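You operate a simulated robot arm through the tools that you are given. There is no shell and no other tool. Be economical: measure what you need, move in short steps, check, and stop when the job is done.

Carry out the task below with a simulated robot arm. There is one attempt and no reset: what you move stays moved.

JOB
Fetch the grey thermostat and set it on the top of the tray rack. Put two of the brass rings from the top of hood four on top of the slab there. Take the wooden brush and leave it on the test table. Take the 150 C square plug from the top of the parts table and leave it on the top of the tray rack. Take the relay on the desk and put it away on the top of the side bench. Open the tin lid. The order is free. Set down upright: square plug.

Only the result counts: the job must be done as asked and must still hold three seconds after the hand-in. Knocking over, shifting, dropping, spilling or breaking anything else fails it. A push-on lid holds only when it is set on centred and level and pressed home; a screw cap is set on level and turned clockwise until tight.

ROBOT AND FRAMES
A 7-joint arm with a fingered hand on a trunk, on a base that drives. Base frame: it is fixed to the floor where the robot stands at the start and does not move with it; the origin is under the middle of the robot, x ahead of it, y to its left, z up; the surface under the hand at the start is at about z = 0.3. Lengths are in m, angles in rad, forces in N, time in s.
With the tool pointing down near the work surface it reaches from about 0.1 to 0.66 m from the robot's upright axis, wherever it stands. Its first joint turns from -1.204 to 3.002 rad. Places, roughly: brass ring (3x3x2 cm) [-2.7, 1.9, 1.2]; grey thermostat [0.5, -0.25, 0.25]; relay [-1.25, -0.5, 0.75]; slab [-2.75, 2.25, 1.25]; square plug [-1, 0.5, 0.75]; test table [-1.9, -2.2, 0.6]; tin lid [-1.2, 1, 0.8]; top of the side bench [0.7, 2.2, 0.8]; top of the tray rack [-3.6, -1.8, 0.8]; wooden brush (5x11x5 cm) [-1.2, 0.4, 0.8]. Payload 3.4 kg.
The tool frame sits at the grasp point between the pads (the TCP): z along the fingers, y along the line on which they close. The tips reach 0.025 m beyond it. Largest opening 0.088 m; the body of the gripper starts 0.029 m behind the TCP. The gripper is a hand of 5 fingers: y runs from the thumb to the fingers, the wrist lies at [-0.013, -0.097, -0.162] in the tool frame, and closing takes about 1.5 s.
Orientation is that of the tool frame in the base frame, as a unit quaternion [x, y, z, w]. With the fingers straight down and the wrist toward the robot, the tool's x, y and z point along [0, 1, 0], [1, 0, 0] and [0, 0, -1] of the base frame.

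CONTROLS
- The arm moves only by the tool apply_moves. Its argument "moves" is a list that holds one entry, the list of rows, each a list of 6 numbers: the turn, a rotation vector about the tool's x, y, z in rad, then the shift along the tool's x, y, z in m. In form: [[[wx, wy, wz, dx, dy, dz], ...]]. A call has 1 to 10 rows; each row shifts and turns the commanded pose from where the row before left it, along the tool's axes as they then stand. "hand" is the closure, from 0 (fully open) to 1 (shut), set as the call begins (left out, the last holds). Each row takes 0.2 s and may step no farther than 0.05 m and 0.15 rad from the row before; otherwise, or with a gripper value out of range, the whole call is refused. A pose out of reach is approached as far as the arm can. The call stops where the force on the tool passes 40 N (or 10 N more than at its start, if that is more) or the arm is blocked; 0.2 s more then pass. Each finger travels about 0.153 m/s and halts on what it meets, pressing with about 26 N; the grip force reading is that of the motor and also rises with nothing between the fingers. The clock runs only during rows and for 0.2 s after the last one: add rows that do not move to give the fingers time. The reply holds the time, the measured pose of the TCP, the force on the tool along the base axes, the opening and the grip force, in the units named above and with some noise, with the torque about the TCP (base axes, N m) and any sound that the robot's microphone picked up.
- Cameras (640 x 400 px; columns grow to the right, rows downward): "scene" is now at [0.114, -0.0403, 0.9719]; the picture's right is [-0.52, -0.86, -0.00], its down [-0.66, 0.40, -0.63] and it looks along [0.54, -0.33, -0.77] (base axes); focal length 292 px, centre (320, 200). "wrist" rides on the gripper at [0.059, -0.079, -0.105] in the tool frame; the picture's right is [-0.73, 0.32, -0.61], its down [-0.62, -0.68, 0.38] and it looks along [-0.29, 0.66, 0.70] (tool axes); focal length 234 px, centre (320, 200). There is no depth. A picture from a camera that has moved, and an enlarged one, comes with that camera's place and axes in the base frame and with its lens.
- snapshot(camera): a new picture of that camera. It takes no simulated time.
- raise_lower(by): slides the trunk up (or, below 0, down) by that many m; the arm and the scene camera ride with it, the base frame stays. It gives what a move gives, with no picture.
- steer(legs): drives the robot by 1 to 6 legs, each [ahead, left, turn to the left] in m, m and rad, along the robot's own axes; the way and the turn of a leg run together, so that a leg with both is an arc; at most 1.5 m and 3.142 rad a leg. The arm and the cameras ride along, it lands a little off, and it stops where it bumps. It gives what a move gives.
- finger_targets(index, middle, ring, little, thumb_bend, thumb_turn): sets how far each is bent, from 0 (flat) to 100 (curled in); at 30 the hand is open as for a grip, at 70 the pads meet at the TCP. One left out holds its place. A second passes; each finger stops where it meets its share of the squeeze, and holds until it gets a number again. A gripper value or a shape takes the hand back. It gives what a move gives, with no picture; readings hold the bend of each and the force on index, middle, ring, little, thumb and palm. thumb_turn goes from beside the hand (0) to across from the fingers (100), as for a grip.
- grasp_type(shape): the hand has 5 fingers and takes this shape, open, in about a second: jaw (thumb against the fingers, like two jaws); tri (thumb and two fingers); tip (a fingertip pinch); poke (one finger out to press); point (the index stretched); flat (the hand flat); cup (the hand cupped); fist (a fist). The gripper value then closes the fingers along that shape, each until it touches; the sizes above hold for jaw. It gives what a move gives, with no picture.
- pan_tilt(pan, tilt): turns the head with the scene camera to pan (to the left, within 1.501 rad either way) and tilt (down, from -0.506 to 1.204), counted from straight ahead of the robot. It gives what a move gives.
- enlarge(camera, box): a new picture of the part [left, top, right, bottom] of that camera's present view, enlarged. It takes no simulated time.
- finish_job(): hands the job in; it is judged then, once.

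Work in short steps. Places have to be worked out from the pictures, the camera data and where the tool is seen: move nearer, look again, correct. Check each grasp and each placing, and mend what went wrong. You have 196 turns and 174 pictures in all, those below and enlarged ones among them. Open the gripper and draw the arm clear of the work before you hand the job in, unless the task says otherwise; then end with one line.

The tools are called after "Call:" as a command line: name --argument value ..., lists and objects as JSON in quotes. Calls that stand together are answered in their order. apply_moves: Moves the arm, as the interface text tells. Its arguments: {"type":"object","properties":{"moves":{"type":"array","items":{"type":"array","items":{"type":"array","items":{"type":"number"}}}},"hand":{"type":"number"}},"required":["moves"]} The other tools are called the same way: raise_lower (by) slides the trunk up or down; grasp_type (shape) gives the hand a shape; finger_targets (index, middle, ring, little, thumb_bend, thumb_turn) moves the fingers one by one; steer (legs) drives the base; pan_tilt (pan, tilt) turns the head that bears the scene camera; snapshot (camera) takes a picture; enlarge (camera, box) takes an enlarged picture of a part of a camera's view; finish_job () hands the job in.

At the start:

```text
time: 0.0
ee_pos: [0.41, -0.2009, 0.6087]
orientation: [0.707, 0.708, 0.0, 0.0]
ft_force: [1.0, 0.0, 0.1]
wrist_torque: [0.0, 0.02, 0.01]
width: 0.0875
grasp_force: 0.1
shape: jaw
bend: [30.0, 30.0, 30.0, 30.0, 30.0, 98.0]
finger forces: [0.0, 0.1, 0.0, 0.0, 0.0, 0.0]
trunk travel left (down, up): [-0.25, 0.69]
robot x, y, heading: [0.0035, -0.0024, -0.0]
head pan, tilt: [-0.543, 0.885]
```

scene: 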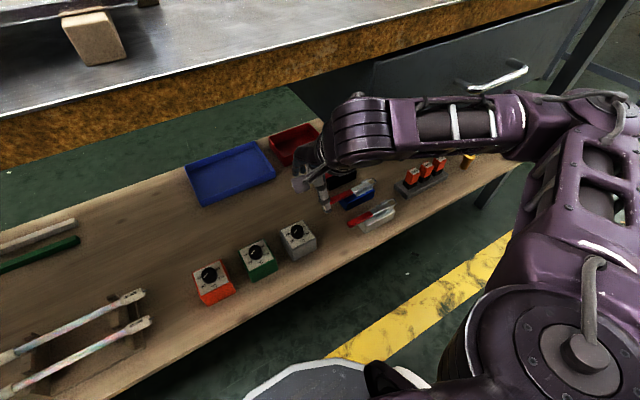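
wrist: 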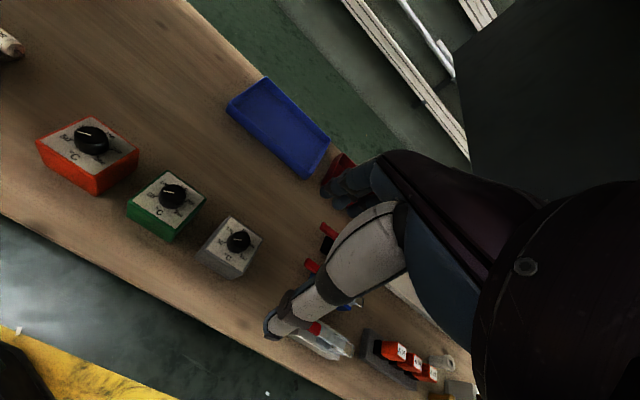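

The grey thermostat is at about (0.50, -0.21), on a low shelf that may have a bench top overhanging it. I'll enlarge the shelf in the scene view and take a wrist picture.

Call:
enlarge --camera "scene" --box '[160, 100, 480, 320]'

Call:
enlarge --camera "wrist" --box '[0, 60, 400, 310]'

Call:
pan_tilt --pan 0 --tilt 0.5

Call:
snapshot --camera "scene"

```text
1.82 times, centred on (320, 210) of scene
camera zoom: at [0.114, -0.0403, 0.9719], right [-0.52, -0.86, 0.0], down [-0.66, 0.4, -0.63], along [0.54, -0.33, -0.77], focal length 531 px, centre (320, 182)
```

zoom: 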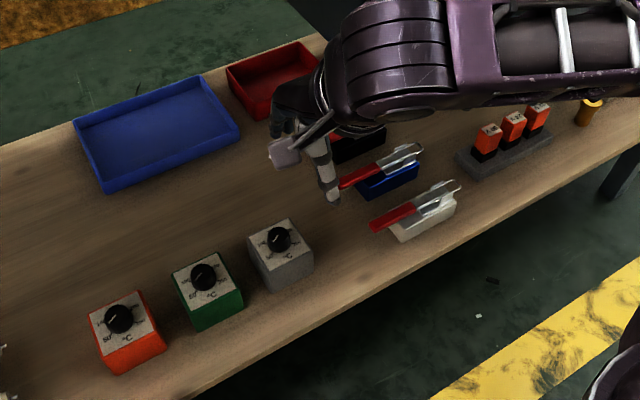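

```text
1.60 times, centred on (200, 185) of wrist
camera zoom: at [0.3299, -0.1422, 0.7141], right [0.32, -0.73, 0.61], down [-0.68, -0.62, -0.38], along [0.66, -0.29, -0.7], focal length 375 px, centre (512, 224)
```

zoom: 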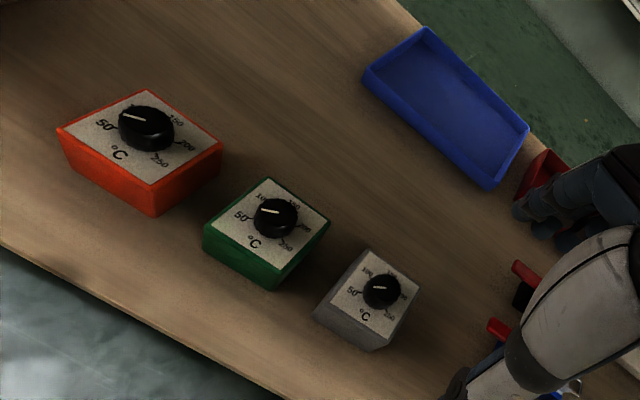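

```text
time: 1.0
ee_pos: [0.4092, -0.2012, 0.608]
orientation: [0.707, 0.707, -0.001, 0.0]
ft_force: [-0.1, 0.3, 0.1]
wrist_torque: [0.0, -0.02, -0.03]
width: 0.0879
grasp_force: 0.1
shape: jaw
bend: [30.0, 30.0, 30.0, 30.0, 30.0, 98.0]
finger forces: [0.0, 0.0, 0.0, 0.0, 0.0, 0.0]
trunk travel left (down, up): [-0.25, 0.69]
robot x, y, heading: [0.0022, 0.0017, 0.005]
head pan, tilt: [0.0, 0.499]
```

```text
169 pictures are left
camera scene: at [0.1397, -0.0009, 1.0045], right [0.0, -1.0, 0.0], down [-0.48, 0.0, -0.88], along [0.88, 0.0, -0.48], focal length 292 px, centre (320, 200)
```

scene: 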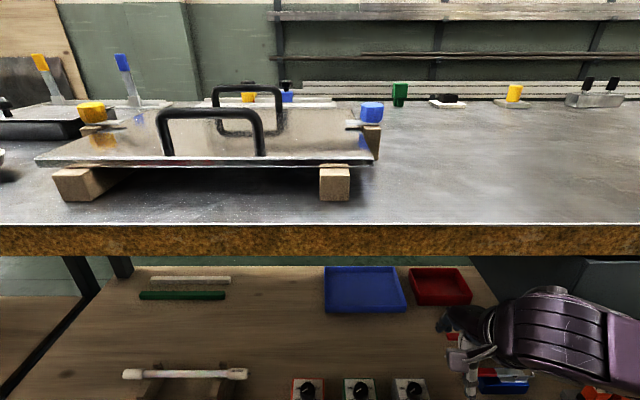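

The knob top triangulates to about (0.475, -0.193, 0.38). I'll first lower the hand in front of the bench and look again.

Call:
apply_moves --moves '[[[0, 0, 0, 0, 0, 0.04], [0, 0, 0, 0, 0, 0.04], [0, 0, 0, 0, 0, 0.04], [0, 0, 0, 0.008, 0, 0.03]]]'

Call:
pan_tilt --pan -0.35 --tilt 0.9

Call:
snapshot --camera "scene"

Call:
snapshot --camera "wrist"

```text
time: 2.0
ee_pos: [0.4104, -0.1939, 0.4585]
orientation: [0.706, 0.708, 0.001, 0.0]
ft_force: [0.3, 0.3, -0.4]
wrist_torque: [0.03, 0.02, -0.01]
width: 0.0873
grasp_force: 0.0
shape: jaw
bend: [30.0, 30.0, 30.0, 30.0, 30.0, 98.0]
finger forces: [0.0, 0.0, 0.0, 0.1, 0.0, 0.0]
trunk travel left (down, up): [-0.25, 0.69]
robot x, y, heading: [-0.0003, -0.0004, -0.002]
head pan, tilt: [0.0, 0.499]
```

```text
time: 2.8
ee_pos: [0.4105, -0.1933, 0.4584]
orientation: [0.707, 0.707, 0.001, 0.0]
ft_force: [-0.2, 1.3, -0.3]
wrist_torque: [0.02, -0.03, 0.02]
width: 0.0879
grasp_force: 0.1
shape: jaw
bend: [30.0, 30.0, 30.0, 30.0, 30.0, 98.0]
finger forces: [0.1, 0.0, 0.1, 0.0, 0.1, 0.1]
trunk travel left (down, up): [-0.25, 0.69]
robot x, y, heading: [-0.0024, -0.0001, 0.004]
head pan, tilt: [-0.351, 0.901]
```

```text
168 pictures are left
camera scene: at [0.1197, -0.0267, 0.9708], right [-0.34, -0.94, 0.0], down [-0.74, 0.27, -0.62], along [0.58, -0.21, -0.78], focal length 292 px, centre (320, 200)
```

scene: 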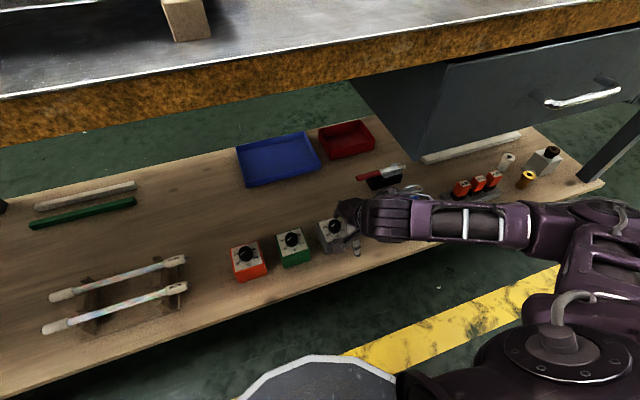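

```text
167 pictures are left
camera wrist: at [0.3313, -0.1347, 0.565], right [0.32, -0.73, 0.61], down [-0.68, -0.62, -0.38], along [0.66, -0.29, -0.7], focal length 234 px, centre (320, 200)
```

wrist: 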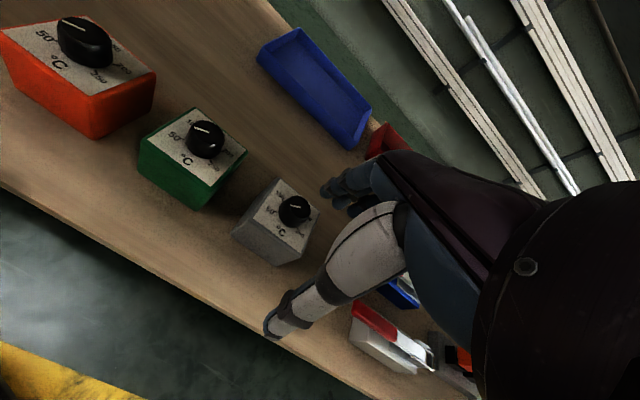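

The knob top is near z 0.39 and the body is centred at about (0.468, -0.19), 6 cm wide. I'll shift over it and descend partway.

Call:
apply_moves --moves '[[[0, 0, 0, 0, 0.03, 0], [0, 0, 0, 0.003, 0.028, 0], [0, 0, 0, 0, 0, 0.025], [0, 0, 0, 0, 0, 0.025]]]'

Call:
snapshot --camera "wrist"

Call:
enlarge --camera "scene" --box '[220, 150, 460, 300]'

```text
time: 3.8
ee_pos: [0.4668, -0.1909, 0.4092]
orientation: [0.707, 0.707, 0.001, 0.0]
ft_force: [0.2, 0.1, 1.0]
wrist_torque: [0.0, -0.01, 0.01]
width: 0.0877
grasp_force: 0.1
shape: jaw
bend: [30.0, 30.0, 30.0, 30.0, 30.0, 98.0]
finger forces: [0.0, 0.0, 0.0, 0.0, 0.0, 0.0]
trunk travel left (down, up): [-0.25, 0.69]
robot x, y, heading: [0.0004, 0.0003, -0.002]
head pan, tilt: [-0.351, 0.901]
```

```text
166 pictures are left
camera wrist: at [0.3882, -0.1328, 0.5141], right [0.32, -0.73, 0.61], down [-0.68, -0.62, -0.38], along [0.66, -0.29, -0.7], focal length 234 px, centre (320, 200)
```

wrist: 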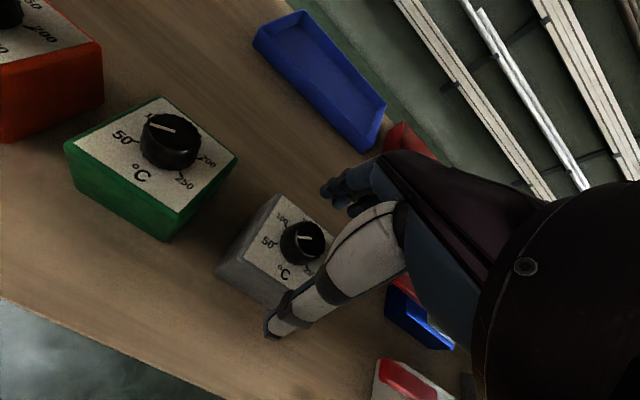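

```text
2.67 times, centred on (340, 225) of scene
camera zoom: at [0.1196, -0.0268, 0.9707], right [-0.34, -0.94, 0.0], down [-0.74, 0.27, -0.62], along [0.58, -0.21, -0.78], focal length 778 px, centre (267, 133)
```

zoom: 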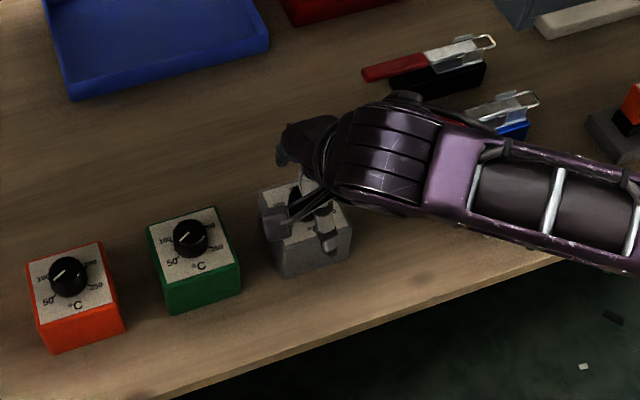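

The alignment looks right, with the knob ahead of the palm. I'll descend in small steps and watch the force.

Call:
apply_moves --moves '[[[0, 0, 0, 0, 0.001, 0.02], [0, 0, 0, 0, 0, 0.015], [0, 0, 0, 0, 0, 0.012]]]'

Call:
snapshot --camera "wrist"

Call:
enlarge --camera "scene" --box '[260, 175, 420, 275]'

```text
time: 4.6
ee_pos: [0.4683, -0.1904, 0.3621]
orientation: [0.707, 0.707, 0.001, 0.0]
ft_force: [0.9, -0.3, 0.6]
wrist_torque: [-0.01, -0.02, 0.01]
width: 0.0881
grasp_force: 0.0
shape: jaw
bend: [30.0, 30.0, 30.0, 30.0, 30.0, 98.0]
finger forces: [0.6, 0.1, 0.0, 0.0, 0.0, 0.0]
trunk travel left (down, up): [-0.25, 0.69]
robot x, y, heading: [0.0022, -0.0004, -0.003]
head pan, tilt: [-0.351, 0.901]
```

```text
164 pictures are left
camera wrist: at [0.3894, -0.132, 0.4681], right [0.32, -0.73, 0.61], down [-0.68, -0.62, -0.38], along [0.66, -0.29, -0.7], focal length 234 px, centre (320, 200)
```

wrist: 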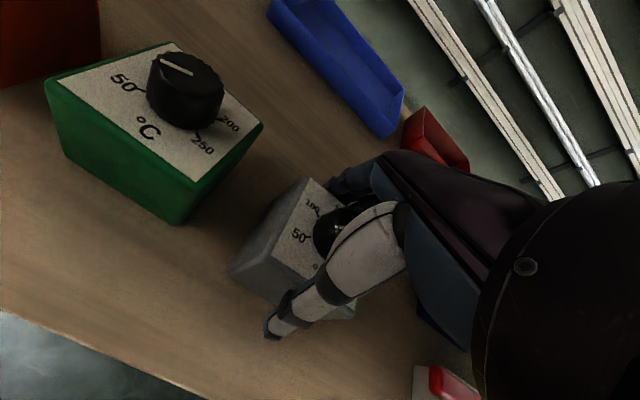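

```text
4.00 times, centred on (340, 225) of scene
camera zoom: at [0.1196, -0.0268, 0.9707], right [-0.34, -0.94, 0.0], down [-0.74, 0.27, -0.62], along [0.58, -0.21, -0.78], focal length 1168 px, centre (240, 100)
```

zoom: 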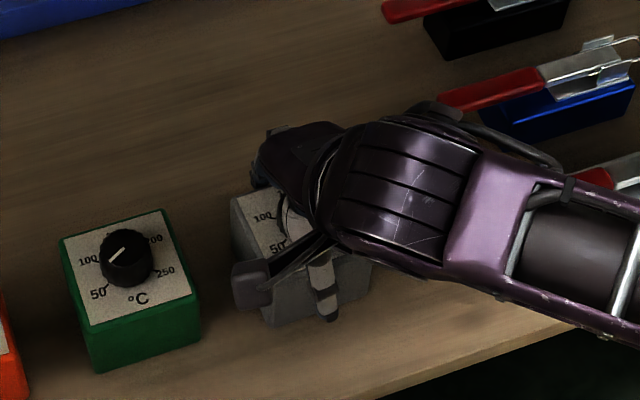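

Thumb is in front of the body and the fingers are behind it. Going 4 mm lower, then closing.

Call:
apply_moves --moves '[[[0, 0, 0, 0, 0, 0.004], [0, 0, 0, 0, 0, 0]]]'

Call:
apply_moves --moves '[[[0, 0, 0, 0, 0, 0], [0, 0, 0, 0, 0, 0], [0, 0, 0, 0, 0, 0], [0, 0, 0, 0, 0, 0], [0, 0, 0, 0, 0, 0], [0, 0, 0, 0, 0, 0], [0, 0, 0, 0, 0, 0]]]' --hand 1

Call:
snapshot --camera "wrist"

```text
time: 5.2
ee_pos: [0.4695, -0.1899, 0.3571]
orientation: [0.708, 0.707, 0.0, 0.0]
ft_force: [1.5, -0.2, 1.3]
wrist_torque: [0.0, -0.06, 0.0]
width: 0.0878
grasp_force: 0.0
shape: jaw
bend: [29.0, 30.0, 30.0, 30.0, 30.0, 98.0]
finger forces: [1.3, 0.0, 0.0, 0.1, 0.0, 0.0]
trunk travel left (down, up): [-0.25, 0.69]
robot x, y, heading: [0.0029, 0.0003, 0.004]
head pan, tilt: [-0.351, 0.901]
```

```text
time: 6.8
ee_pos: [0.4678, -0.1901, 0.3577]
orientation: [0.708, 0.706, 0.0, 0.0]
ft_force: [-0.9, -1.2, -0.2]
wrist_torque: [0.01, 0.09, 0.03]
width: 0.0679
grasp_force: 25.8
shape: jaw
bend: [34.0, 36.0, 33.0, 33.0, 56.0, 99.0]
finger forces: [14.8, 6.9, 2.9, 1.6, 26.5, 0.0]
trunk travel left (down, up): [-0.25, 0.69]
robot x, y, heading: [0.0016, -0.0022, -0.002]
head pan, tilt: [-0.351, 0.901]
```

```text
162 pictures are left
camera wrist: at [0.3892, -0.1314, 0.464], right [0.32, -0.73, 0.61], down [-0.68, -0.62, -0.38], along [0.66, -0.29, -0.7], focal length 234 px, centre (320, 200)
```

wrist: 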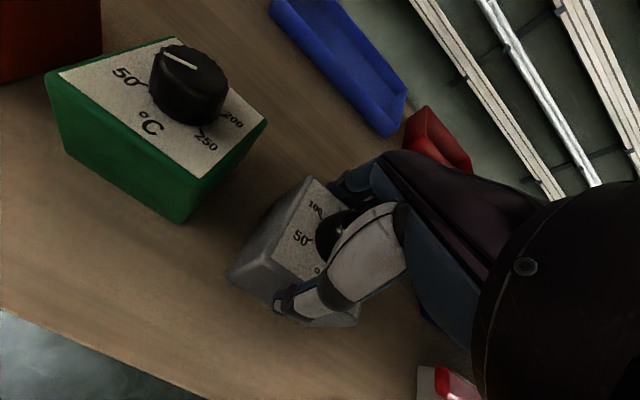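

Grasped at 0.068 m width with 26 N. Lifting, then pulling back out from under the bench.

Call:
apply_moves --moves '[[[0, 0, 0, 0, 0, -0.03], [0, 0, 0, 0, 0, -0.04], [0, 0, 0, 0, 0, -0.04], [0, 0, 0, 0, -0.04, 0], [0, 0, 0, 0, -0.04, 0], [0, 0, 0, 0, -0.04, 0], [0, 0, 0, 0, -0.04, 0]]]'

Call:
snapshot --camera "scene"

Call:
snapshot --camera "wrist"

```text
time: 8.4
ee_pos: [0.3353, -0.1968, 0.4442]
orientation: [0.707, 0.707, 0.001, 0.0]
ft_force: [0.9, 1.3, -2.0]
wrist_torque: [0.03, -0.03, -0.05]
width: 0.0675
grasp_force: 25.7
shape: jaw
bend: [34.0, 36.0, 33.0, 34.0, 56.0, 98.0]
finger forces: [15.0, 7.0, 2.9, 1.5, 26.1, 0.1]
out of reach, approached as far as the arm can: row 6, 7
trunk travel left (down, up): [-0.25, 0.69]
robot x, y, heading: [-0.0016, -0.0008, 0.003]
head pan, tilt: [-0.351, 0.901]
```

```text
161 pictures are left
camera scene: at [0.1196, -0.0268, 0.9707], right [-0.34, -0.94, 0.0], down [-0.74, 0.27, -0.62], along [0.58, -0.21, -0.78], focal length 292 px, centre (320, 200)
```

scene: 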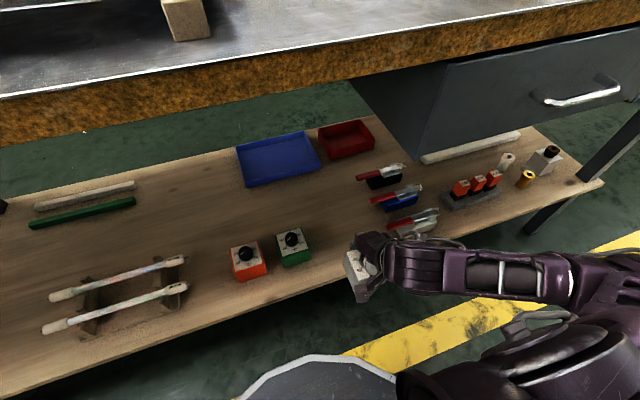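

```text
160 pictures are left
camera wrist: at [0.2558, -0.1396, 0.5504], right [0.32, -0.73, 0.61], down [-0.68, -0.62, -0.38], along [0.66, -0.29, -0.7], focal length 234 px, centre (320, 200)
```

wrist: 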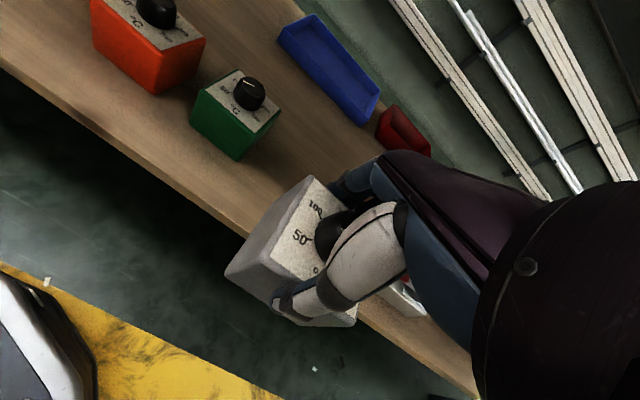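

The thermostat is held and clear of the shelf. I'll look left and right before driving.

Call:
pan_tilt --pan 1.5 --tilt 0.25

Call:
snapshot --camera "scene"

Call:
pan_tilt --pan -1.5 --tilt 0.25

Call:
snapshot --camera "scene"

```text
time: 10.3
ee_pos: [0.3356, -0.1979, 0.4449]
orientation: [0.707, 0.707, 0.0, 0.0]
ft_force: [-0.2, 0.3, -2.2]
wrist_torque: [0.03, 0.02, 0.02]
width: 0.0676
grasp_force: 25.6
shape: jaw
bend: [34.0, 36.0, 33.0, 34.0, 56.0, 98.0]
finger forces: [14.9, 7.0, 2.9, 1.6, 26.1, 0.0]
trunk travel left (down, up): [-0.25, 0.69]
robot x, y, heading: [-0.0007, 0.0026, -0.002]
head pan, tilt: [1.499, 0.25]
```

```text
159 pictures are left
camera scene: at [0.0556, 0.0922, 1.0277], right [1.0, -0.07, 0.0], down [-0.02, -0.25, -0.97], along [0.07, 0.97, -0.25], focal length 292 px, centre (320, 200)
```

scene: 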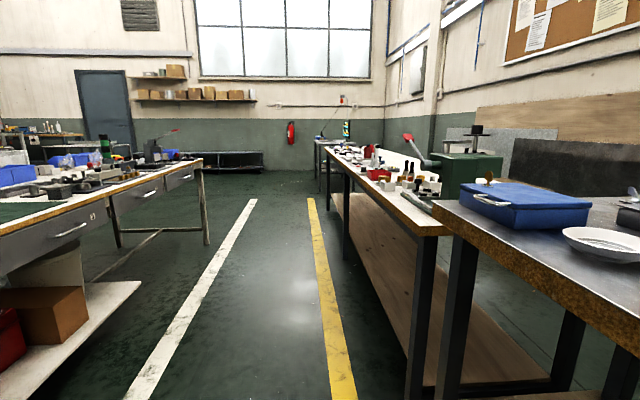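

```text
time: 12.9
ee_pos: [0.3356, -0.1974, 0.4432]
orientation: [0.707, 0.707, 0.0, 0.0]
ft_force: [-0.8, -0.6, -0.9]
wrist_torque: [0.02, 0.03, -0.01]
width: 0.0677
grasp_force: 26.2
shape: jaw
bend: [34.0, 36.0, 33.0, 34.0, 56.0, 98.0]
finger forces: [15.0, 7.1, 2.9, 1.7, 26.2, 0.1]
trunk travel left (down, up): [-0.25, 0.69]
robot x, y, heading: [0.0005, -0.0019, 0.002]
head pan, tilt: [-1.499, 0.25]
```

```text
158 pictures are left
camera scene: at [0.0556, -0.0941, 1.0277], right [-1.0, -0.07, 0.0], down [-0.02, 0.25, -0.97], along [0.07, -0.97, -0.25], focal length 292 px, centre (320, 200)
```

scene: 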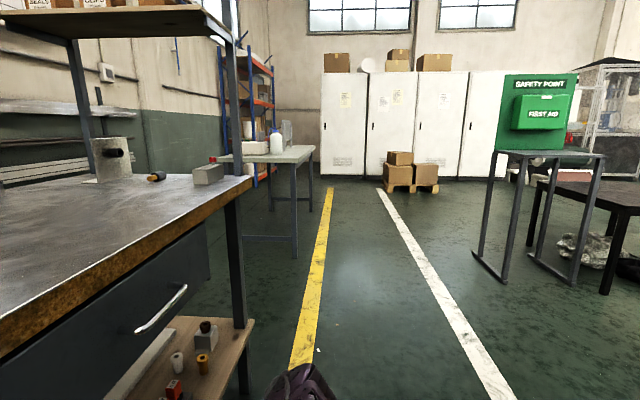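

The aisle runs along y, with island tables to the west. I'll back off a little, raise the trunk, turn to -y, and look ahead.

Call:
steer --legs '[[-0.25, 0, 0]]'

Call:
raise_lower --by 0.45

Call:
pan_tilt --pan 0 --tilt 0.35

Call:
steer --legs '[[0, 0, -1.571]]'

Call:
snapshot --camera "scene"

```text
time: 14.7
ee_pos: [0.088, -0.1971, 0.4447]
orientation: [0.706, 0.708, 0.0, 0.0]
ft_force: [1.0, 1.0, -1.4]
wrist_torque: [0.0, -0.01, 0.01]
width: 0.0678
grasp_force: 25.8
shape: jaw
bend: [34.0, 36.0, 33.0, 34.0, 56.0, 98.0]
finger forces: [15.0, 7.0, 2.9, 1.5, 26.1, 0.1]
trunk travel left (down, up): [-0.25, 0.69]
robot x, y, heading: [-0.2493, 0.0005, -0.0]
head pan, tilt: [-1.499, 0.25]
```

```text
refused: 0.45 is not a number from -0.4 to 0.4
```

```text
time: 16.3
ee_pos: [0.0875, -0.1977, 0.4441]
orientation: [0.706, 0.708, 0.0, 0.0]
ft_force: [-0.4, -0.5, -2.5]
wrist_torque: [-0.01, 0.01, 0.0]
width: 0.0676
grasp_force: 26.5
shape: jaw
bend: [34.0, 36.0, 33.0, 34.0, 56.0, 98.0]
finger forces: [15.0, 7.0, 2.9, 1.6, 26.1, 0.0]
trunk travel left (down, up): [-0.25, 0.69]
robot x, y, heading: [-0.2553, -0.002, -0.003]
head pan, tilt: [0.0, 0.351]
```

```text
time: 20.5
ee_pos: [-0.4411, -0.3385, 0.4448]
orientation: [1.0, 0.007, -0.001, 0.0]
ft_force: [-0.6, 0.5, -1.6]
wrist_torque: [0.0, -0.02, 0.0]
width: 0.0676
grasp_force: 26.1
shape: jaw
bend: [35.0, 36.0, 33.0, 34.0, 56.0, 98.0]
finger forces: [14.7, 6.8, 2.9, 1.5, 25.5, 0.0]
trunk travel left (down, up): [-0.25, 0.69]
robot x, y, heading: [-0.2498, -0.0003, -1.553]
head pan, tilt: [0.0, 0.351]
```

```text
157 pictures are left
camera scene: at [-0.2486, -0.1441, 1.0182], right [-1.0, -0.01, 0.0], down [0.0, 0.34, -0.94], along [0.01, -0.94, -0.34], focal length 292 px, centre (320, 200)
```

scene: 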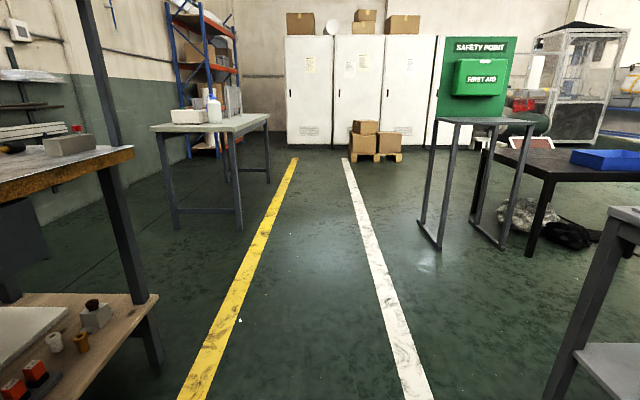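

The corridor west lies between the desk corner (y about -0.95) and the dark table (y about -1.87). I'll raise the trunk and drive ahead to y = -1.4, then turn west.

Call:
raise_lower --by 0.4

Call:
steer --legs '[[1.38, 0, 0], [0, 0, -1.571]]'

Call:
snapshot --camera "scene"

```text
time: 24.3
ee_pos: [-0.4425, -0.3376, 0.845]
orientation: [1.0, 0.007, -0.001, 0.001]
ft_force: [0.6, 0.3, -1.5]
wrist_torque: [0.01, -0.01, 0.01]
width: 0.0674
grasp_force: 26.2
shape: jaw
bend: [35.0, 36.0, 33.0, 34.0, 56.0, 98.0]
finger forces: [14.7, 6.9, 2.9, 1.6, 25.6, 0.0]
trunk travel left (down, up): [-0.65, 0.29]
robot x, y, heading: [-0.2502, 0.0016, -1.559]
head pan, tilt: [0.0, 0.351]
```

```text
time: 35.0
ee_pos: [-0.5647, -1.1863, 0.8448]
orientation: [0.711, -0.703, 0.0, 0.0]
ft_force: [0.6, 0.1, -1.4]
wrist_torque: [-0.02, 0.04, 0.0]
width: 0.0675
grasp_force: 25.8
shape: jaw
bend: [35.0, 36.0, 33.0, 34.0, 57.0, 98.0]
finger forces: [14.5, 6.7, 2.9, 1.7, 25.3, 0.0]
trunk travel left (down, up): [-0.65, 0.29]
robot x, y, heading: [-0.2275, -1.3784, -3.129]
head pan, tilt: [0.0, 0.351]
```

```text
156 pictures are left
camera scene: at [-0.3715, -1.3818, 1.4182], right [-0.01, 1.0, 0.0], down [0.34, 0.0, -0.94], along [-0.94, -0.01, -0.34], focal length 292 px, centre (320, 200)
```

scene: 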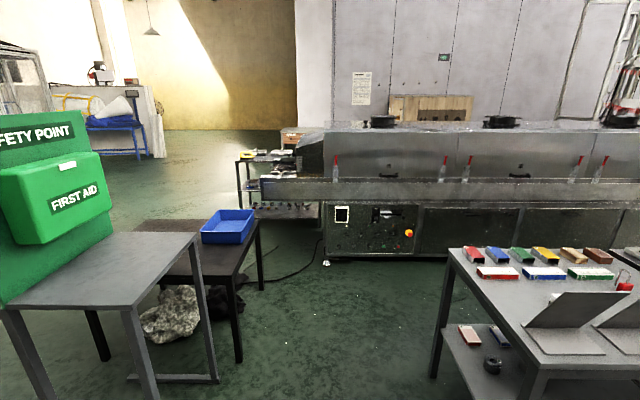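

The tray rack shows just left of the oven. I'll drive west through the corridor and look again.

Call:
steer --legs '[[1.5, 0, 0], [0.55, 0.1, 0]]'

Call:
pan_tilt --pan 0.3 --tilt 0.55

Call:
snapshot --camera "scene"

```text
time: 44.6
ee_pos: [-2.4804, -1.3183, 0.841]
orientation: [0.718, -0.695, 0.007, -0.007]
ft_force: [7.0, 0.8, -2.3]
wrist_torque: [-0.04, 0.1, -0.18]
width: 0.0668
grasp_force: 26.3
shape: jaw
bend: [36.0, 37.0, 36.0, 35.0, 57.0, 97.0]
finger forces: [15.5, 6.5, 11.6, 1.4, 27.5, 0.0]
trunk travel left (down, up): [-0.65, 0.29]
robot x, y, heading: [-2.1493, -1.5017, -3.113]
head pan, tilt: [0.0, 0.351]
stopped in leg 2: the force on the tool passed its limit at 52 N (the readings are from after the stop); the commanded pose is now the measured one
```

```text
time: 45.4
ee_pos: [-2.4816, -1.316, 0.8424]
orientation: [0.72, -0.694, 0.006, -0.005]
ft_force: [10.1, -0.7, -4.7]
wrist_torque: [-0.08, 0.05, -0.23]
width: 0.0668
grasp_force: 25.8
shape: jaw
bend: [36.0, 37.0, 37.0, 35.0, 56.0, 97.0]
finger forces: [15.0, 6.2, 16.8, 1.2, 27.9, 0.0]
trunk travel left (down, up): [-0.65, 0.29]
robot x, y, heading: [-2.149, -1.5041, -3.106]
head pan, tilt: [0.3, 0.55]
```

```text
155 pictures are left
camera scene: at [-2.2805, -1.535, 1.4002], right [-0.33, 0.95, 0.0], down [0.49, 0.17, -0.85], along [-0.81, -0.28, -0.52], focal length 292 px, centre (320, 200)
```

scene: 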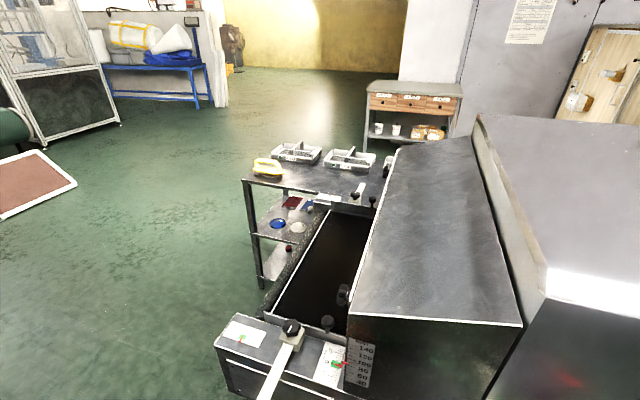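

The hand touched the oven's end. I'll back off straight away and inspect.

Call:
steer --legs '[[-0.2, 0, 0]]'

Call:
pan_tilt --pan 0.0 --tilt 0.65

Call:
snapshot --camera "scene"

Call:
snapshot --camera "wrist"

```text
time: 47.0
ee_pos: [-2.2855, -1.3106, 0.8423]
orientation: [0.719, -0.695, 0.006, -0.005]
ft_force: [0.2, 0.1, -2.7]
wrist_torque: [-0.01, 0.03, -0.01]
width: 0.0671
grasp_force: 26.2
shape: jaw
bend: [36.0, 37.0, 34.0, 35.0, 57.0, 97.0]
finger forces: [15.9, 6.9, 3.0, 1.7, 26.9, 0.1]
trunk travel left (down, up): [-0.65, 0.29]
robot x, y, heading: [-1.9472, -1.4965, -3.106]
head pan, tilt: [0.3, 0.55]
```

```text
time: 47.8
ee_pos: [-2.2855, -1.3106, 0.8426]
orientation: [0.72, -0.694, 0.007, -0.006]
ft_force: [-0.4, 0.0, -1.4]
wrist_torque: [-0.01, 0.04, -0.01]
width: 0.067
grasp_force: 26.6
shape: jaw
bend: [36.0, 37.0, 34.0, 35.0, 57.0, 97.0]
finger forces: [15.9, 7.1, 2.9, 1.7, 26.9, 0.0]
trunk travel left (down, up): [-0.65, 0.29]
robot x, y, heading: [-1.9522, -1.4942, -3.111]
head pan, tilt: [0.0, 0.649]
```

```text
154 pictures are left
camera scene: at [-2.0878, -1.5021, 1.3912], right [-0.03, 1.0, 0.0], down [0.6, 0.02, -0.8], along [-0.8, -0.03, -0.6], focal length 292 px, centre (320, 200)
```

scene: 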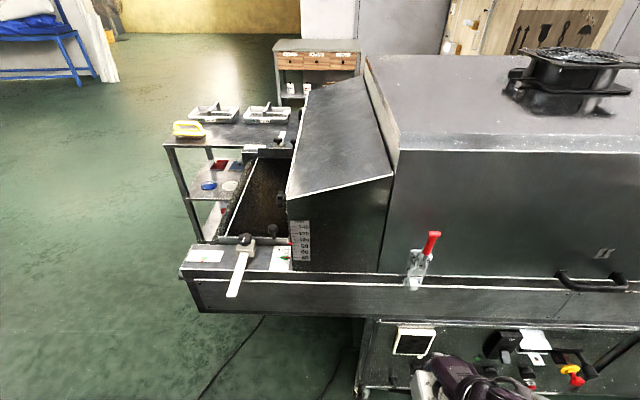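

```text
153 pictures are left
camera wrist: at [-2.2081, -1.3675, 0.9494], right [-0.36, 0.71, 0.6], down [0.67, 0.65, -0.37], along [-0.66, 0.27, -0.71], focal length 234 px, centre (320, 200)
```

wrist: 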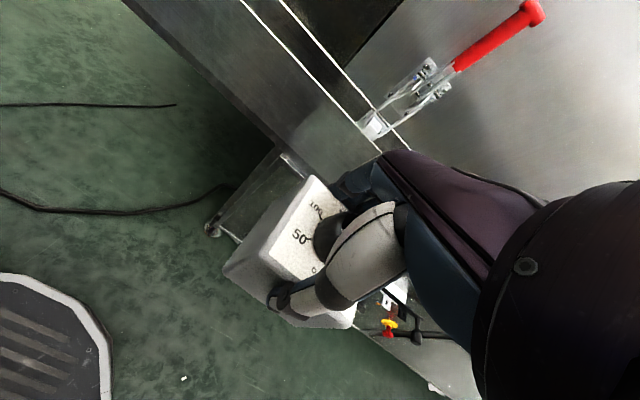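

The rack top begins around x -3.16, y -2.2 to -1.75, beyond the oven end. I'll check the gap between the oven and the dark test table.

Call:
pan_tilt --pan 0.9 --tilt 0.75

Call:
snapshot --camera "scene"

```text
time: 49.0
ee_pos: [-2.2864, -1.3108, 0.8422]
orientation: [0.72, -0.694, 0.005, -0.005]
ft_force: [-0.3, -0.7, -1.9]
wrist_torque: [-0.01, -0.01, -0.02]
width: 0.0669
grasp_force: 26.1
shape: jaw
bend: [36.0, 37.0, 34.0, 35.0, 57.0, 97.0]
finger forces: [15.8, 6.9, 3.0, 1.7, 26.9, 0.0]
trunk travel left (down, up): [-0.65, 0.29]
robot x, y, heading: [-1.9466, -1.4954, -3.108]
head pan, tilt: [0.901, 0.75]
```

```text
152 pictures are left
camera scene: at [-2.0503, -1.5656, 1.3826], right [-0.8, 0.6, 0.0], down [0.41, 0.55, -0.73], along [-0.44, -0.59, -0.68], focal length 292 px, centre (320, 200)
```

scene: 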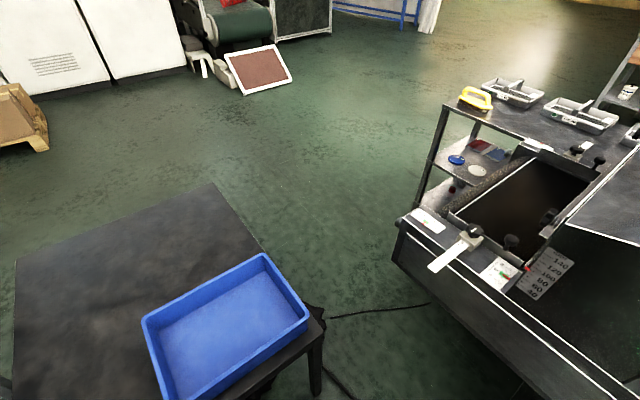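

The gap beside the test table is only about 0.3 m, too tight. I'll go back east and around the south side, then look west.

Call:
steer --legs '[[-1.5, 0, 0], [-0.15, 0, 0], [0, 0, 1.537], [1.5, 0, 0]]'

Call:
pan_tilt --pan -0.8 --tilt 0.4

Call:
snapshot --camera "scene"

```text
time: 68.0
ee_pos: [-0.5057, -3.2661, 0.842]
orientation: [1.0, 0.009, 0.0, -0.008]
ft_force: [0.2, -0.2, -2.1]
wrist_torque: [-0.02, -0.04, 0.0]
width: 0.0667
grasp_force: 26.6
shape: jaw
bend: [36.0, 37.0, 34.0, 35.0, 57.0, 97.0]
finger forces: [15.1, 6.6, 3.0, 1.5, 25.8, 0.1]
trunk travel left (down, up): [-0.65, 0.29]
robot x, y, heading: [-0.3151, -2.9348, -1.559]
head pan, tilt: [0.901, 0.75]
```

```text
time: 69.7
ee_pos: [-0.5071, -3.2673, 0.8427]
orientation: [1.0, 0.009, 0.001, -0.008]
ft_force: [0.3, 0.4, -1.9]
wrist_torque: [-0.02, -0.01, 0.01]
width: 0.0668
grasp_force: 26.4
shape: jaw
bend: [36.0, 37.0, 34.0, 35.0, 57.0, 97.0]
finger forces: [15.1, 6.7, 3.2, 1.5, 25.8, 0.0]
trunk travel left (down, up): [-0.65, 0.29]
robot x, y, heading: [-0.3181, -2.9311, -1.551]
head pan, tilt: [-0.799, 0.4]
```

```text
151 pictures are left
camera scene: at [-0.3814, -3.0493, 1.4137], right [-0.71, 0.7, 0.0], down [0.27, 0.28, -0.92], along [-0.65, -0.65, -0.39], focal length 292 px, centre (320, 200)
```

scene: 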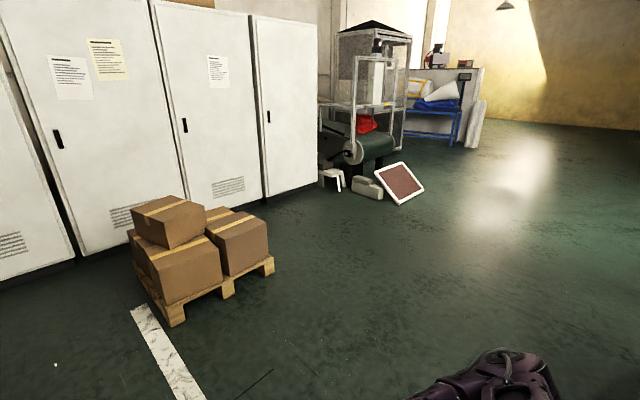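

The floor is clear to the west. I'll drive west along y about -3.1.

Call:
steer --legs '[[0, 0, -1.58], [0.1, 0.2, 0], [1.5, 0, 0], [0.9, 0, 0]]'

Call:
pan_tilt --pan -0.9 --tilt 0.6

Call:
snapshot --camera "scene"

```text
time: 86.6
ee_pos: [-3.1295, -2.9246, 0.8423]
orientation: [0.711, -0.703, 0.006, -0.006]
ft_force: [-0.2, -0.7, -2.8]
wrist_torque: [-0.03, 0.0, 0.04]
width: 0.0668
grasp_force: 25.7
shape: jaw
bend: [36.0, 37.0, 34.0, 35.0, 57.0, 97.0]
finger forces: [14.8, 6.6, 3.1, 1.4, 25.2, 0.0]
trunk travel left (down, up): [-0.65, 0.29]
robot x, y, heading: [-2.7952, -3.1198, -3.134]
head pan, tilt: [-0.799, 0.4]
```

```text
time: 87.3
ee_pos: [-3.1289, -2.9253, 0.842]
orientation: [0.711, -0.703, 0.006, -0.006]
ft_force: [0.1, 0.9, -1.7]
wrist_torque: [-0.03, -0.01, -0.01]
width: 0.0669
grasp_force: 25.9
shape: jaw
bend: [36.0, 37.0, 34.0, 35.0, 57.0, 97.0]
finger forces: [14.8, 6.6, 3.1, 1.5, 25.2, 0.0]
trunk travel left (down, up): [-0.65, 0.29]
robot x, y, heading: [-2.799, -3.1199, -3.134]
head pan, tilt: [-0.901, 0.6]
```

```text
150 pictures are left
camera scene: at [-2.9027, -3.0513, 1.3955], right [0.78, 0.63, 0.0], down [0.35, -0.44, -0.83], along [-0.52, 0.64, -0.56], focal length 292 px, centre (320, 200)
```

scene: 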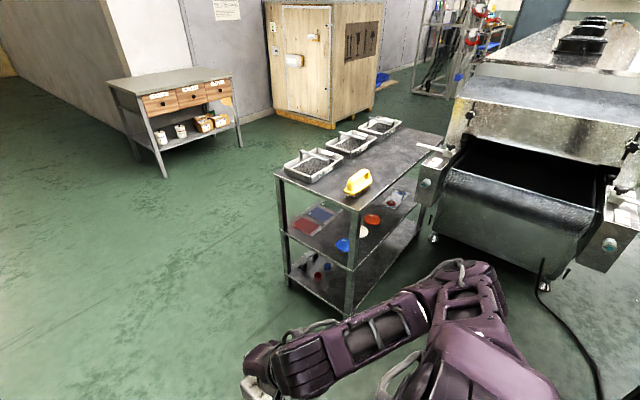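

The rack top is about x -3.74 to -3.31, y -2.34 to -1.5, with trays along its west side and a yellow item at the SE corner. I'll raise the trunk and stand at about (-2.95, -2.4).

Call:
raise_lower --by 0.2

Call:
steer --legs '[[0.12, -0.45, 0], [0.02, -0.24, 0]]'

Call:
pan_tilt --pan -0.5 --tilt 0.9

Call:
snapshot --camera "scene"

Call:
snapshot --camera "wrist"

```text
time: 89.5
ee_pos: [-3.1286, -2.926, 1.0423]
orientation: [0.711, -0.703, 0.006, -0.004]
ft_force: [-0.1, -0.2, -2.1]
wrist_torque: [0.01, -0.01, -0.02]
width: 0.0666
grasp_force: 25.6
shape: jaw
bend: [36.0, 37.0, 34.0, 35.0, 57.0, 97.0]
finger forces: [14.6, 6.6, 3.2, 1.4, 25.2, 0.0]
trunk travel left (down, up): [-0.85, 0.09]
robot x, y, heading: [-2.7933, -3.1213, -3.13]
head pan, tilt: [-0.901, 0.6]
```

```text
time: 93.6
ee_pos: [-3.2727, -2.2416, 1.0408]
orientation: [0.708, -0.707, 0.006, -0.005]
ft_force: [-0.4, 0.4, -1.9]
wrist_torque: [0.01, 0.0, -0.03]
width: 0.0666
grasp_force: 25.7
shape: jaw
bend: [36.0, 37.0, 34.0, 35.0, 57.0, 97.0]
finger forces: [14.7, 6.7, 3.1, 1.5, 25.2, 0.1]
trunk travel left (down, up): [-0.85, 0.09]
robot x, y, heading: [-2.943, -2.4347, 3.145]
head pan, tilt: [-0.901, 0.6]
```

```text
time: 94.5
ee_pos: [-3.2721, -2.2411, 1.0428]
orientation: [0.707, -0.707, 0.006, -0.005]
ft_force: [-0.3, 0.2, -1.3]
wrist_torque: [-0.02, 0.0, -0.02]
width: 0.0669
grasp_force: 26.4
shape: jaw
bend: [36.0, 37.0, 34.0, 35.0, 57.0, 97.0]
finger forces: [14.7, 6.6, 3.1, 1.4, 25.2, 0.1]
trunk travel left (down, up): [-0.85, 0.09]
robot x, y, heading: [-2.9425, -2.4402, 3.137]
head pan, tilt: [-0.499, 0.901]
```

```text
149 pictures are left
camera scene: at [-3.0591, -2.402, 1.5707], right [0.48, 0.88, 0.0], down [0.69, -0.38, -0.62], along [-0.55, 0.3, -0.78], focal length 292 px, centre (320, 200)
```

scene: 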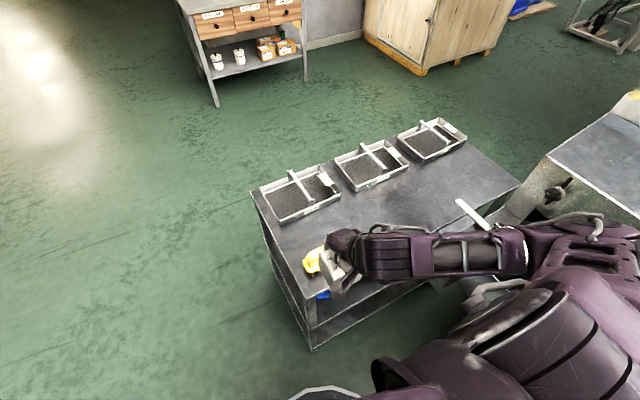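

```text
148 pictures are left
camera wrist: at [-3.1953, -2.2997, 1.1495], right [-0.33, 0.73, 0.6], down [0.69, 0.62, -0.37], along [-0.65, 0.29, -0.71], focal length 234 px, centre (320, 200)
```

wrist: 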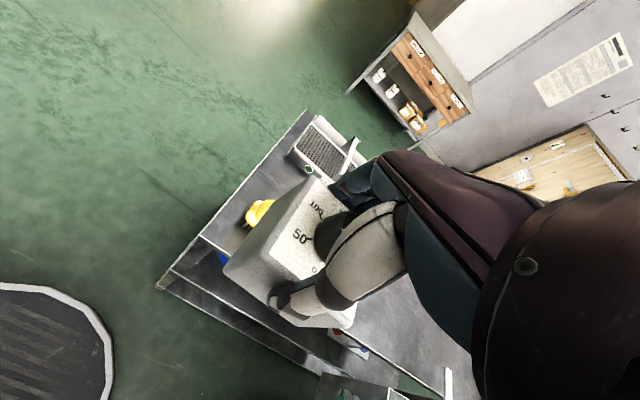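

There is free space at x -3.34 to -3.55, y -2.15 to -1.75. I'll move the thermostat over (-3.41, -2.04), staying high.

Call:
apply_moves --moves '[[[0, 0, 0, -0.04, 0.03, 0], [0, 0, 0, -0.04, 0.03, 0], [0, 0, 0, -0.04, 0.03, 0], [0, 0, 0, -0.04, 0.03, 0], [0, 0, 0, -0.04, 0.018, 0], [0, 0, 0, 0, 0, 0.04], [0, 0, 0, 0, 0, 0.04]]]'

Call:
snapshot --camera "scene"

Call:
snapshot --camera "wrist"

```text
time: 96.1
ee_pos: [-3.4093, -2.0414, 0.9589]
orientation: [0.708, -0.706, 0.006, -0.005]
ft_force: [-0.1, 0.4, -2.5]
wrist_torque: [0.0, -0.04, 0.01]
width: 0.0668
grasp_force: 26.0
shape: jaw
bend: [36.0, 37.0, 34.0, 35.0, 57.0, 97.0]
finger forces: [14.5, 6.8, 3.1, 1.6, 25.1, 0.0]
trunk travel left (down, up): [-0.85, 0.09]
robot x, y, heading: [-2.941, -2.4383, 3.142]
head pan, tilt: [-0.499, 0.901]
```

```text
147 pictures are left
camera scene: at [-3.06, -2.4015, 1.5706], right [0.48, 0.88, 0.0], down [0.69, -0.38, -0.62], along [-0.54, 0.3, -0.78], focal length 292 px, centre (320, 200)
```

scene: 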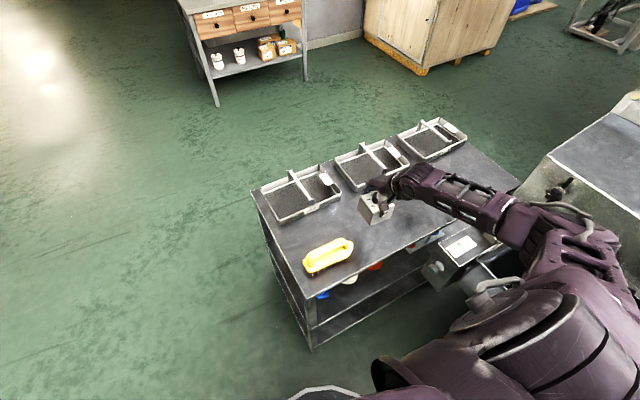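

```text
146 pictures are left
camera wrist: at [-3.3327, -2.1, 1.0665], right [-0.33, 0.73, 0.6], down [0.69, 0.62, -0.37], along [-0.65, 0.29, -0.71], focal length 234 px, centre (320, 200)
```

wrist: 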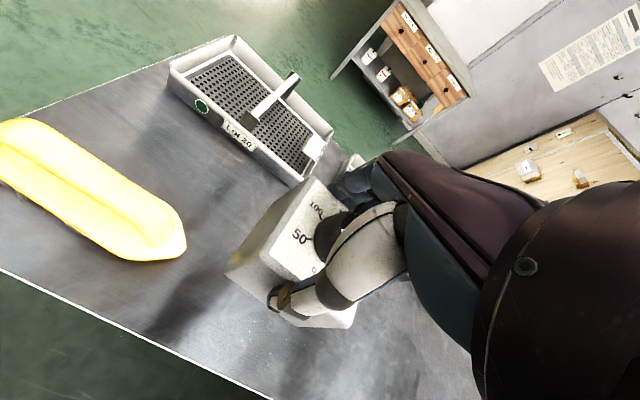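

It's over free rack top with margin. Descending slowly until contact.

Call:
apply_moves --moves '[[[0, 0, 0, 0, 0, 0.03], [0, 0, 0, 0, 0, 0.02], [0, 0, 0, 0, 0, 0.015], [0, 0, 0, 0, 0, 0.01]]]'

Call:
snapshot --camera "wrist"

```text
time: 97.1
ee_pos: [-3.4087, -2.0414, 0.8846]
orientation: [0.708, -0.707, 0.006, -0.005]
ft_force: [-1.0, -0.4, -1.6]
wrist_torque: [-0.01, 0.01, -0.03]
width: 0.0669
grasp_force: 26.1
shape: jaw
bend: [36.0, 37.0, 34.0, 35.0, 57.0, 97.0]
finger forces: [14.4, 6.7, 3.1, 1.4, 25.1, 0.1]
trunk travel left (down, up): [-0.85, 0.09]
robot x, y, heading: [-2.9402, -2.437, 3.145]
head pan, tilt: [-0.499, 0.901]
```

```text
145 pictures are left
camera wrist: at [-3.3312, -2.1002, 0.992], right [-0.33, 0.73, 0.6], down [0.69, 0.62, -0.37], along [-0.65, 0.29, -0.71], focal length 234 px, centre (320, 200)
```

wrist: 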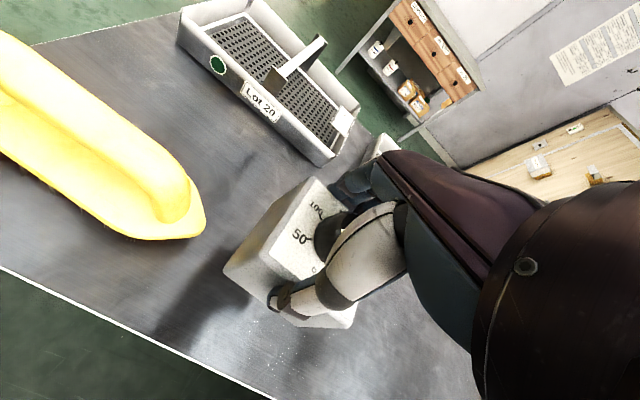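

No contact yet. I'll continue in 6–8 mm steps.

Call:
apply_moves --moves '[[[0, 0, 0, 0, 0, 0.008], [0, 0, 0, 0, 0, 0.008]]]'

Call:
apply_moves --moves '[[[0, 0, 0, 0, 0, 0.005]]]'

Call:
snapshot --camera "wrist"

```text
time: 97.7
ee_pos: [-3.4071, -2.0421, 0.8686]
orientation: [0.708, -0.706, 0.007, -0.005]
ft_force: [-0.4, 0.0, -2.0]
wrist_torque: [-0.01, -0.01, 0.0]
width: 0.0665
grasp_force: 25.9
shape: jaw
bend: [36.0, 37.0, 34.0, 35.0, 57.0, 97.0]
finger forces: [14.3, 6.7, 3.0, 1.3, 25.1, 0.0]
trunk travel left (down, up): [-0.85, 0.09]
robot x, y, heading: [-2.939, -2.4416, 3.14]
head pan, tilt: [-0.499, 0.901]
```

```text
time: 98.1
ee_pos: [-3.4077, -2.0418, 0.8629]
orientation: [0.708, -0.706, 0.006, -0.005]
ft_force: [0.5, -0.2, -1.7]
wrist_torque: [0.02, -0.01, 0.06]
width: 0.0666
grasp_force: 26.5
shape: jaw
bend: [36.0, 37.0, 34.0, 35.0, 57.0, 97.0]
finger forces: [14.3, 6.7, 3.1, 1.5, 25.1, 0.0]
trunk travel left (down, up): [-0.85, 0.09]
robot x, y, heading: [-2.94, -2.4404, 3.145]
head pan, tilt: [-0.499, 0.901]
```

```text
144 pictures are left
camera wrist: at [-3.3312, -2.1008, 0.9705], right [-0.33, 0.73, 0.6], down [0.69, 0.62, -0.37], along [-0.65, 0.29, -0.71], focal length 234 px, centre (320, 200)
```

wrist: 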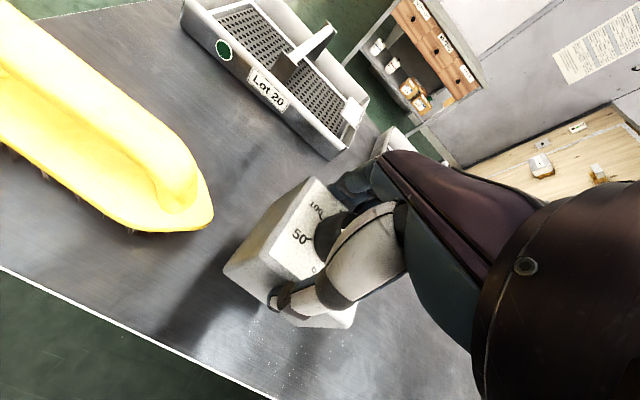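

Still a shadow gap underneath. Continuing.

Call:
apply_moves --moves '[[[0, 0, 0, 0, 0, 0.004], [0, 0, 0, 0, 0, 0.004]]]'

Call:
apply_moves --moves '[[[0, 0, 0, 0, 0, 0.004]]]'

Call:
apply_moves --moves '[[[0, 0, 0, 0, 0, 0.003]]]'

Call:
snapshot --camera "wrist"

```text
time: 98.7
ee_pos: [-3.408, -2.0404, 0.8548]
orientation: [0.708, -0.706, 0.006, -0.004]
ft_force: [0.8, 0.0, -1.7]
wrist_torque: [0.0, -0.02, 0.02]
width: 0.0667
grasp_force: 26.3
shape: jaw
bend: [36.0, 37.0, 34.0, 35.0, 57.0, 97.0]
finger forces: [14.2, 6.7, 3.1, 1.4, 25.0, 0.0]
trunk travel left (down, up): [-0.85, 0.09]
robot x, y, heading: [-2.9458, -2.4408, 3.139]
head pan, tilt: [-0.499, 0.901]
```

```text
time: 99.1
ee_pos: [-3.4077, -2.0407, 0.8526]
orientation: [0.707, -0.707, 0.007, -0.005]
ft_force: [0.1, 0.0, -1.6]
wrist_torque: [-0.02, 0.02, 0.01]
width: 0.0668
grasp_force: 25.8
shape: jaw
bend: [36.0, 37.0, 34.0, 35.0, 57.0, 97.0]
finger forces: [14.3, 6.7, 3.0, 1.3, 25.1, 0.0]
trunk travel left (down, up): [-0.85, 0.09]
robot x, y, heading: [-2.9406, -2.4384, 3.136]
head pan, tilt: [-0.499, 0.901]
```

```text
time: 99.5
ee_pos: [-3.4066, -2.0418, 0.8483]
orientation: [0.707, -0.707, 0.006, -0.005]
ft_force: [0.9, 0.7, -2.3]
wrist_torque: [0.0, -0.03, 0.03]
width: 0.0668
grasp_force: 25.6
shape: jaw
bend: [36.0, 37.0, 34.0, 35.0, 57.0, 97.0]
finger forces: [14.4, 6.7, 3.1, 1.4, 25.1, 0.1]
trunk travel left (down, up): [-0.85, 0.09]
robot x, y, heading: [-2.9404, -2.4383, 3.142]
head pan, tilt: [-0.499, 0.901]
```

```text
143 pictures are left
camera wrist: at [-3.3303, -2.1003, 0.9559], right [-0.33, 0.73, 0.6], down [0.69, 0.62, -0.37], along [-0.65, 0.29, -0.71], focal length 234 px, centre (320, 200)
```

wrist: 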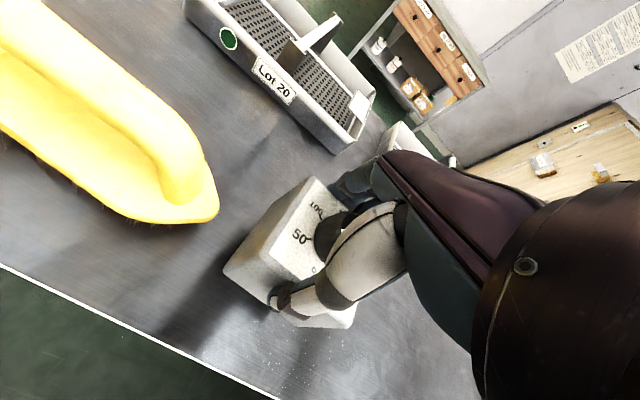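

Nearly there judging by the shadow. I'll make longer strings of small steps; the call stops on contact.

Call:
apply_moves --moves '[[[0, 0, 0, 0, 0, 0.004], [0, 0, 0, 0, 0, 0.004], [0, 0, 0, 0, 0, 0.004]]]'

Call:
snapshot --camera "wrist"

```text
time: 100.3
ee_pos: [-3.4065, -2.0397, 0.8365]
orientation: [0.708, -0.706, 0.007, -0.005]
ft_force: [0.2, -0.7, -1.4]
wrist_torque: [0.0, -0.01, 0.01]
width: 0.067
grasp_force: 26.5
shape: jaw
bend: [36.0, 37.0, 34.0, 35.0, 57.0, 97.0]
finger forces: [14.3, 6.7, 3.1, 1.4, 25.1, 0.0]
trunk travel left (down, up): [-0.85, 0.09]
robot x, y, heading: [-2.9414, -2.4413, 3.139]
head pan, tilt: [-0.499, 0.901]
```

```text
142 pictures are left
camera wrist: at [-3.33, -2.1, 0.9437], right [-0.33, 0.73, 0.6], down [0.69, 0.62, -0.37], along [-0.65, 0.29, -0.71], focal length 234 px, centre (320, 200)
```

wrist: 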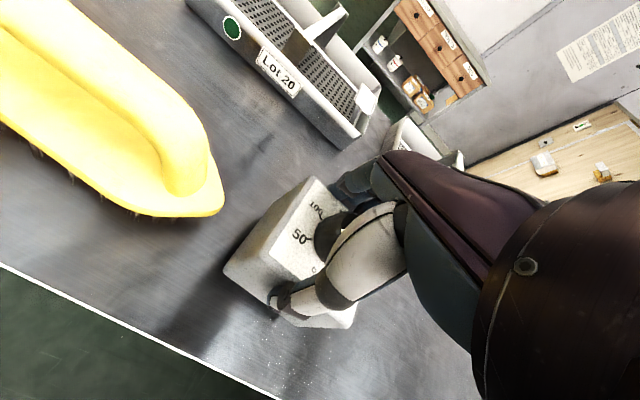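

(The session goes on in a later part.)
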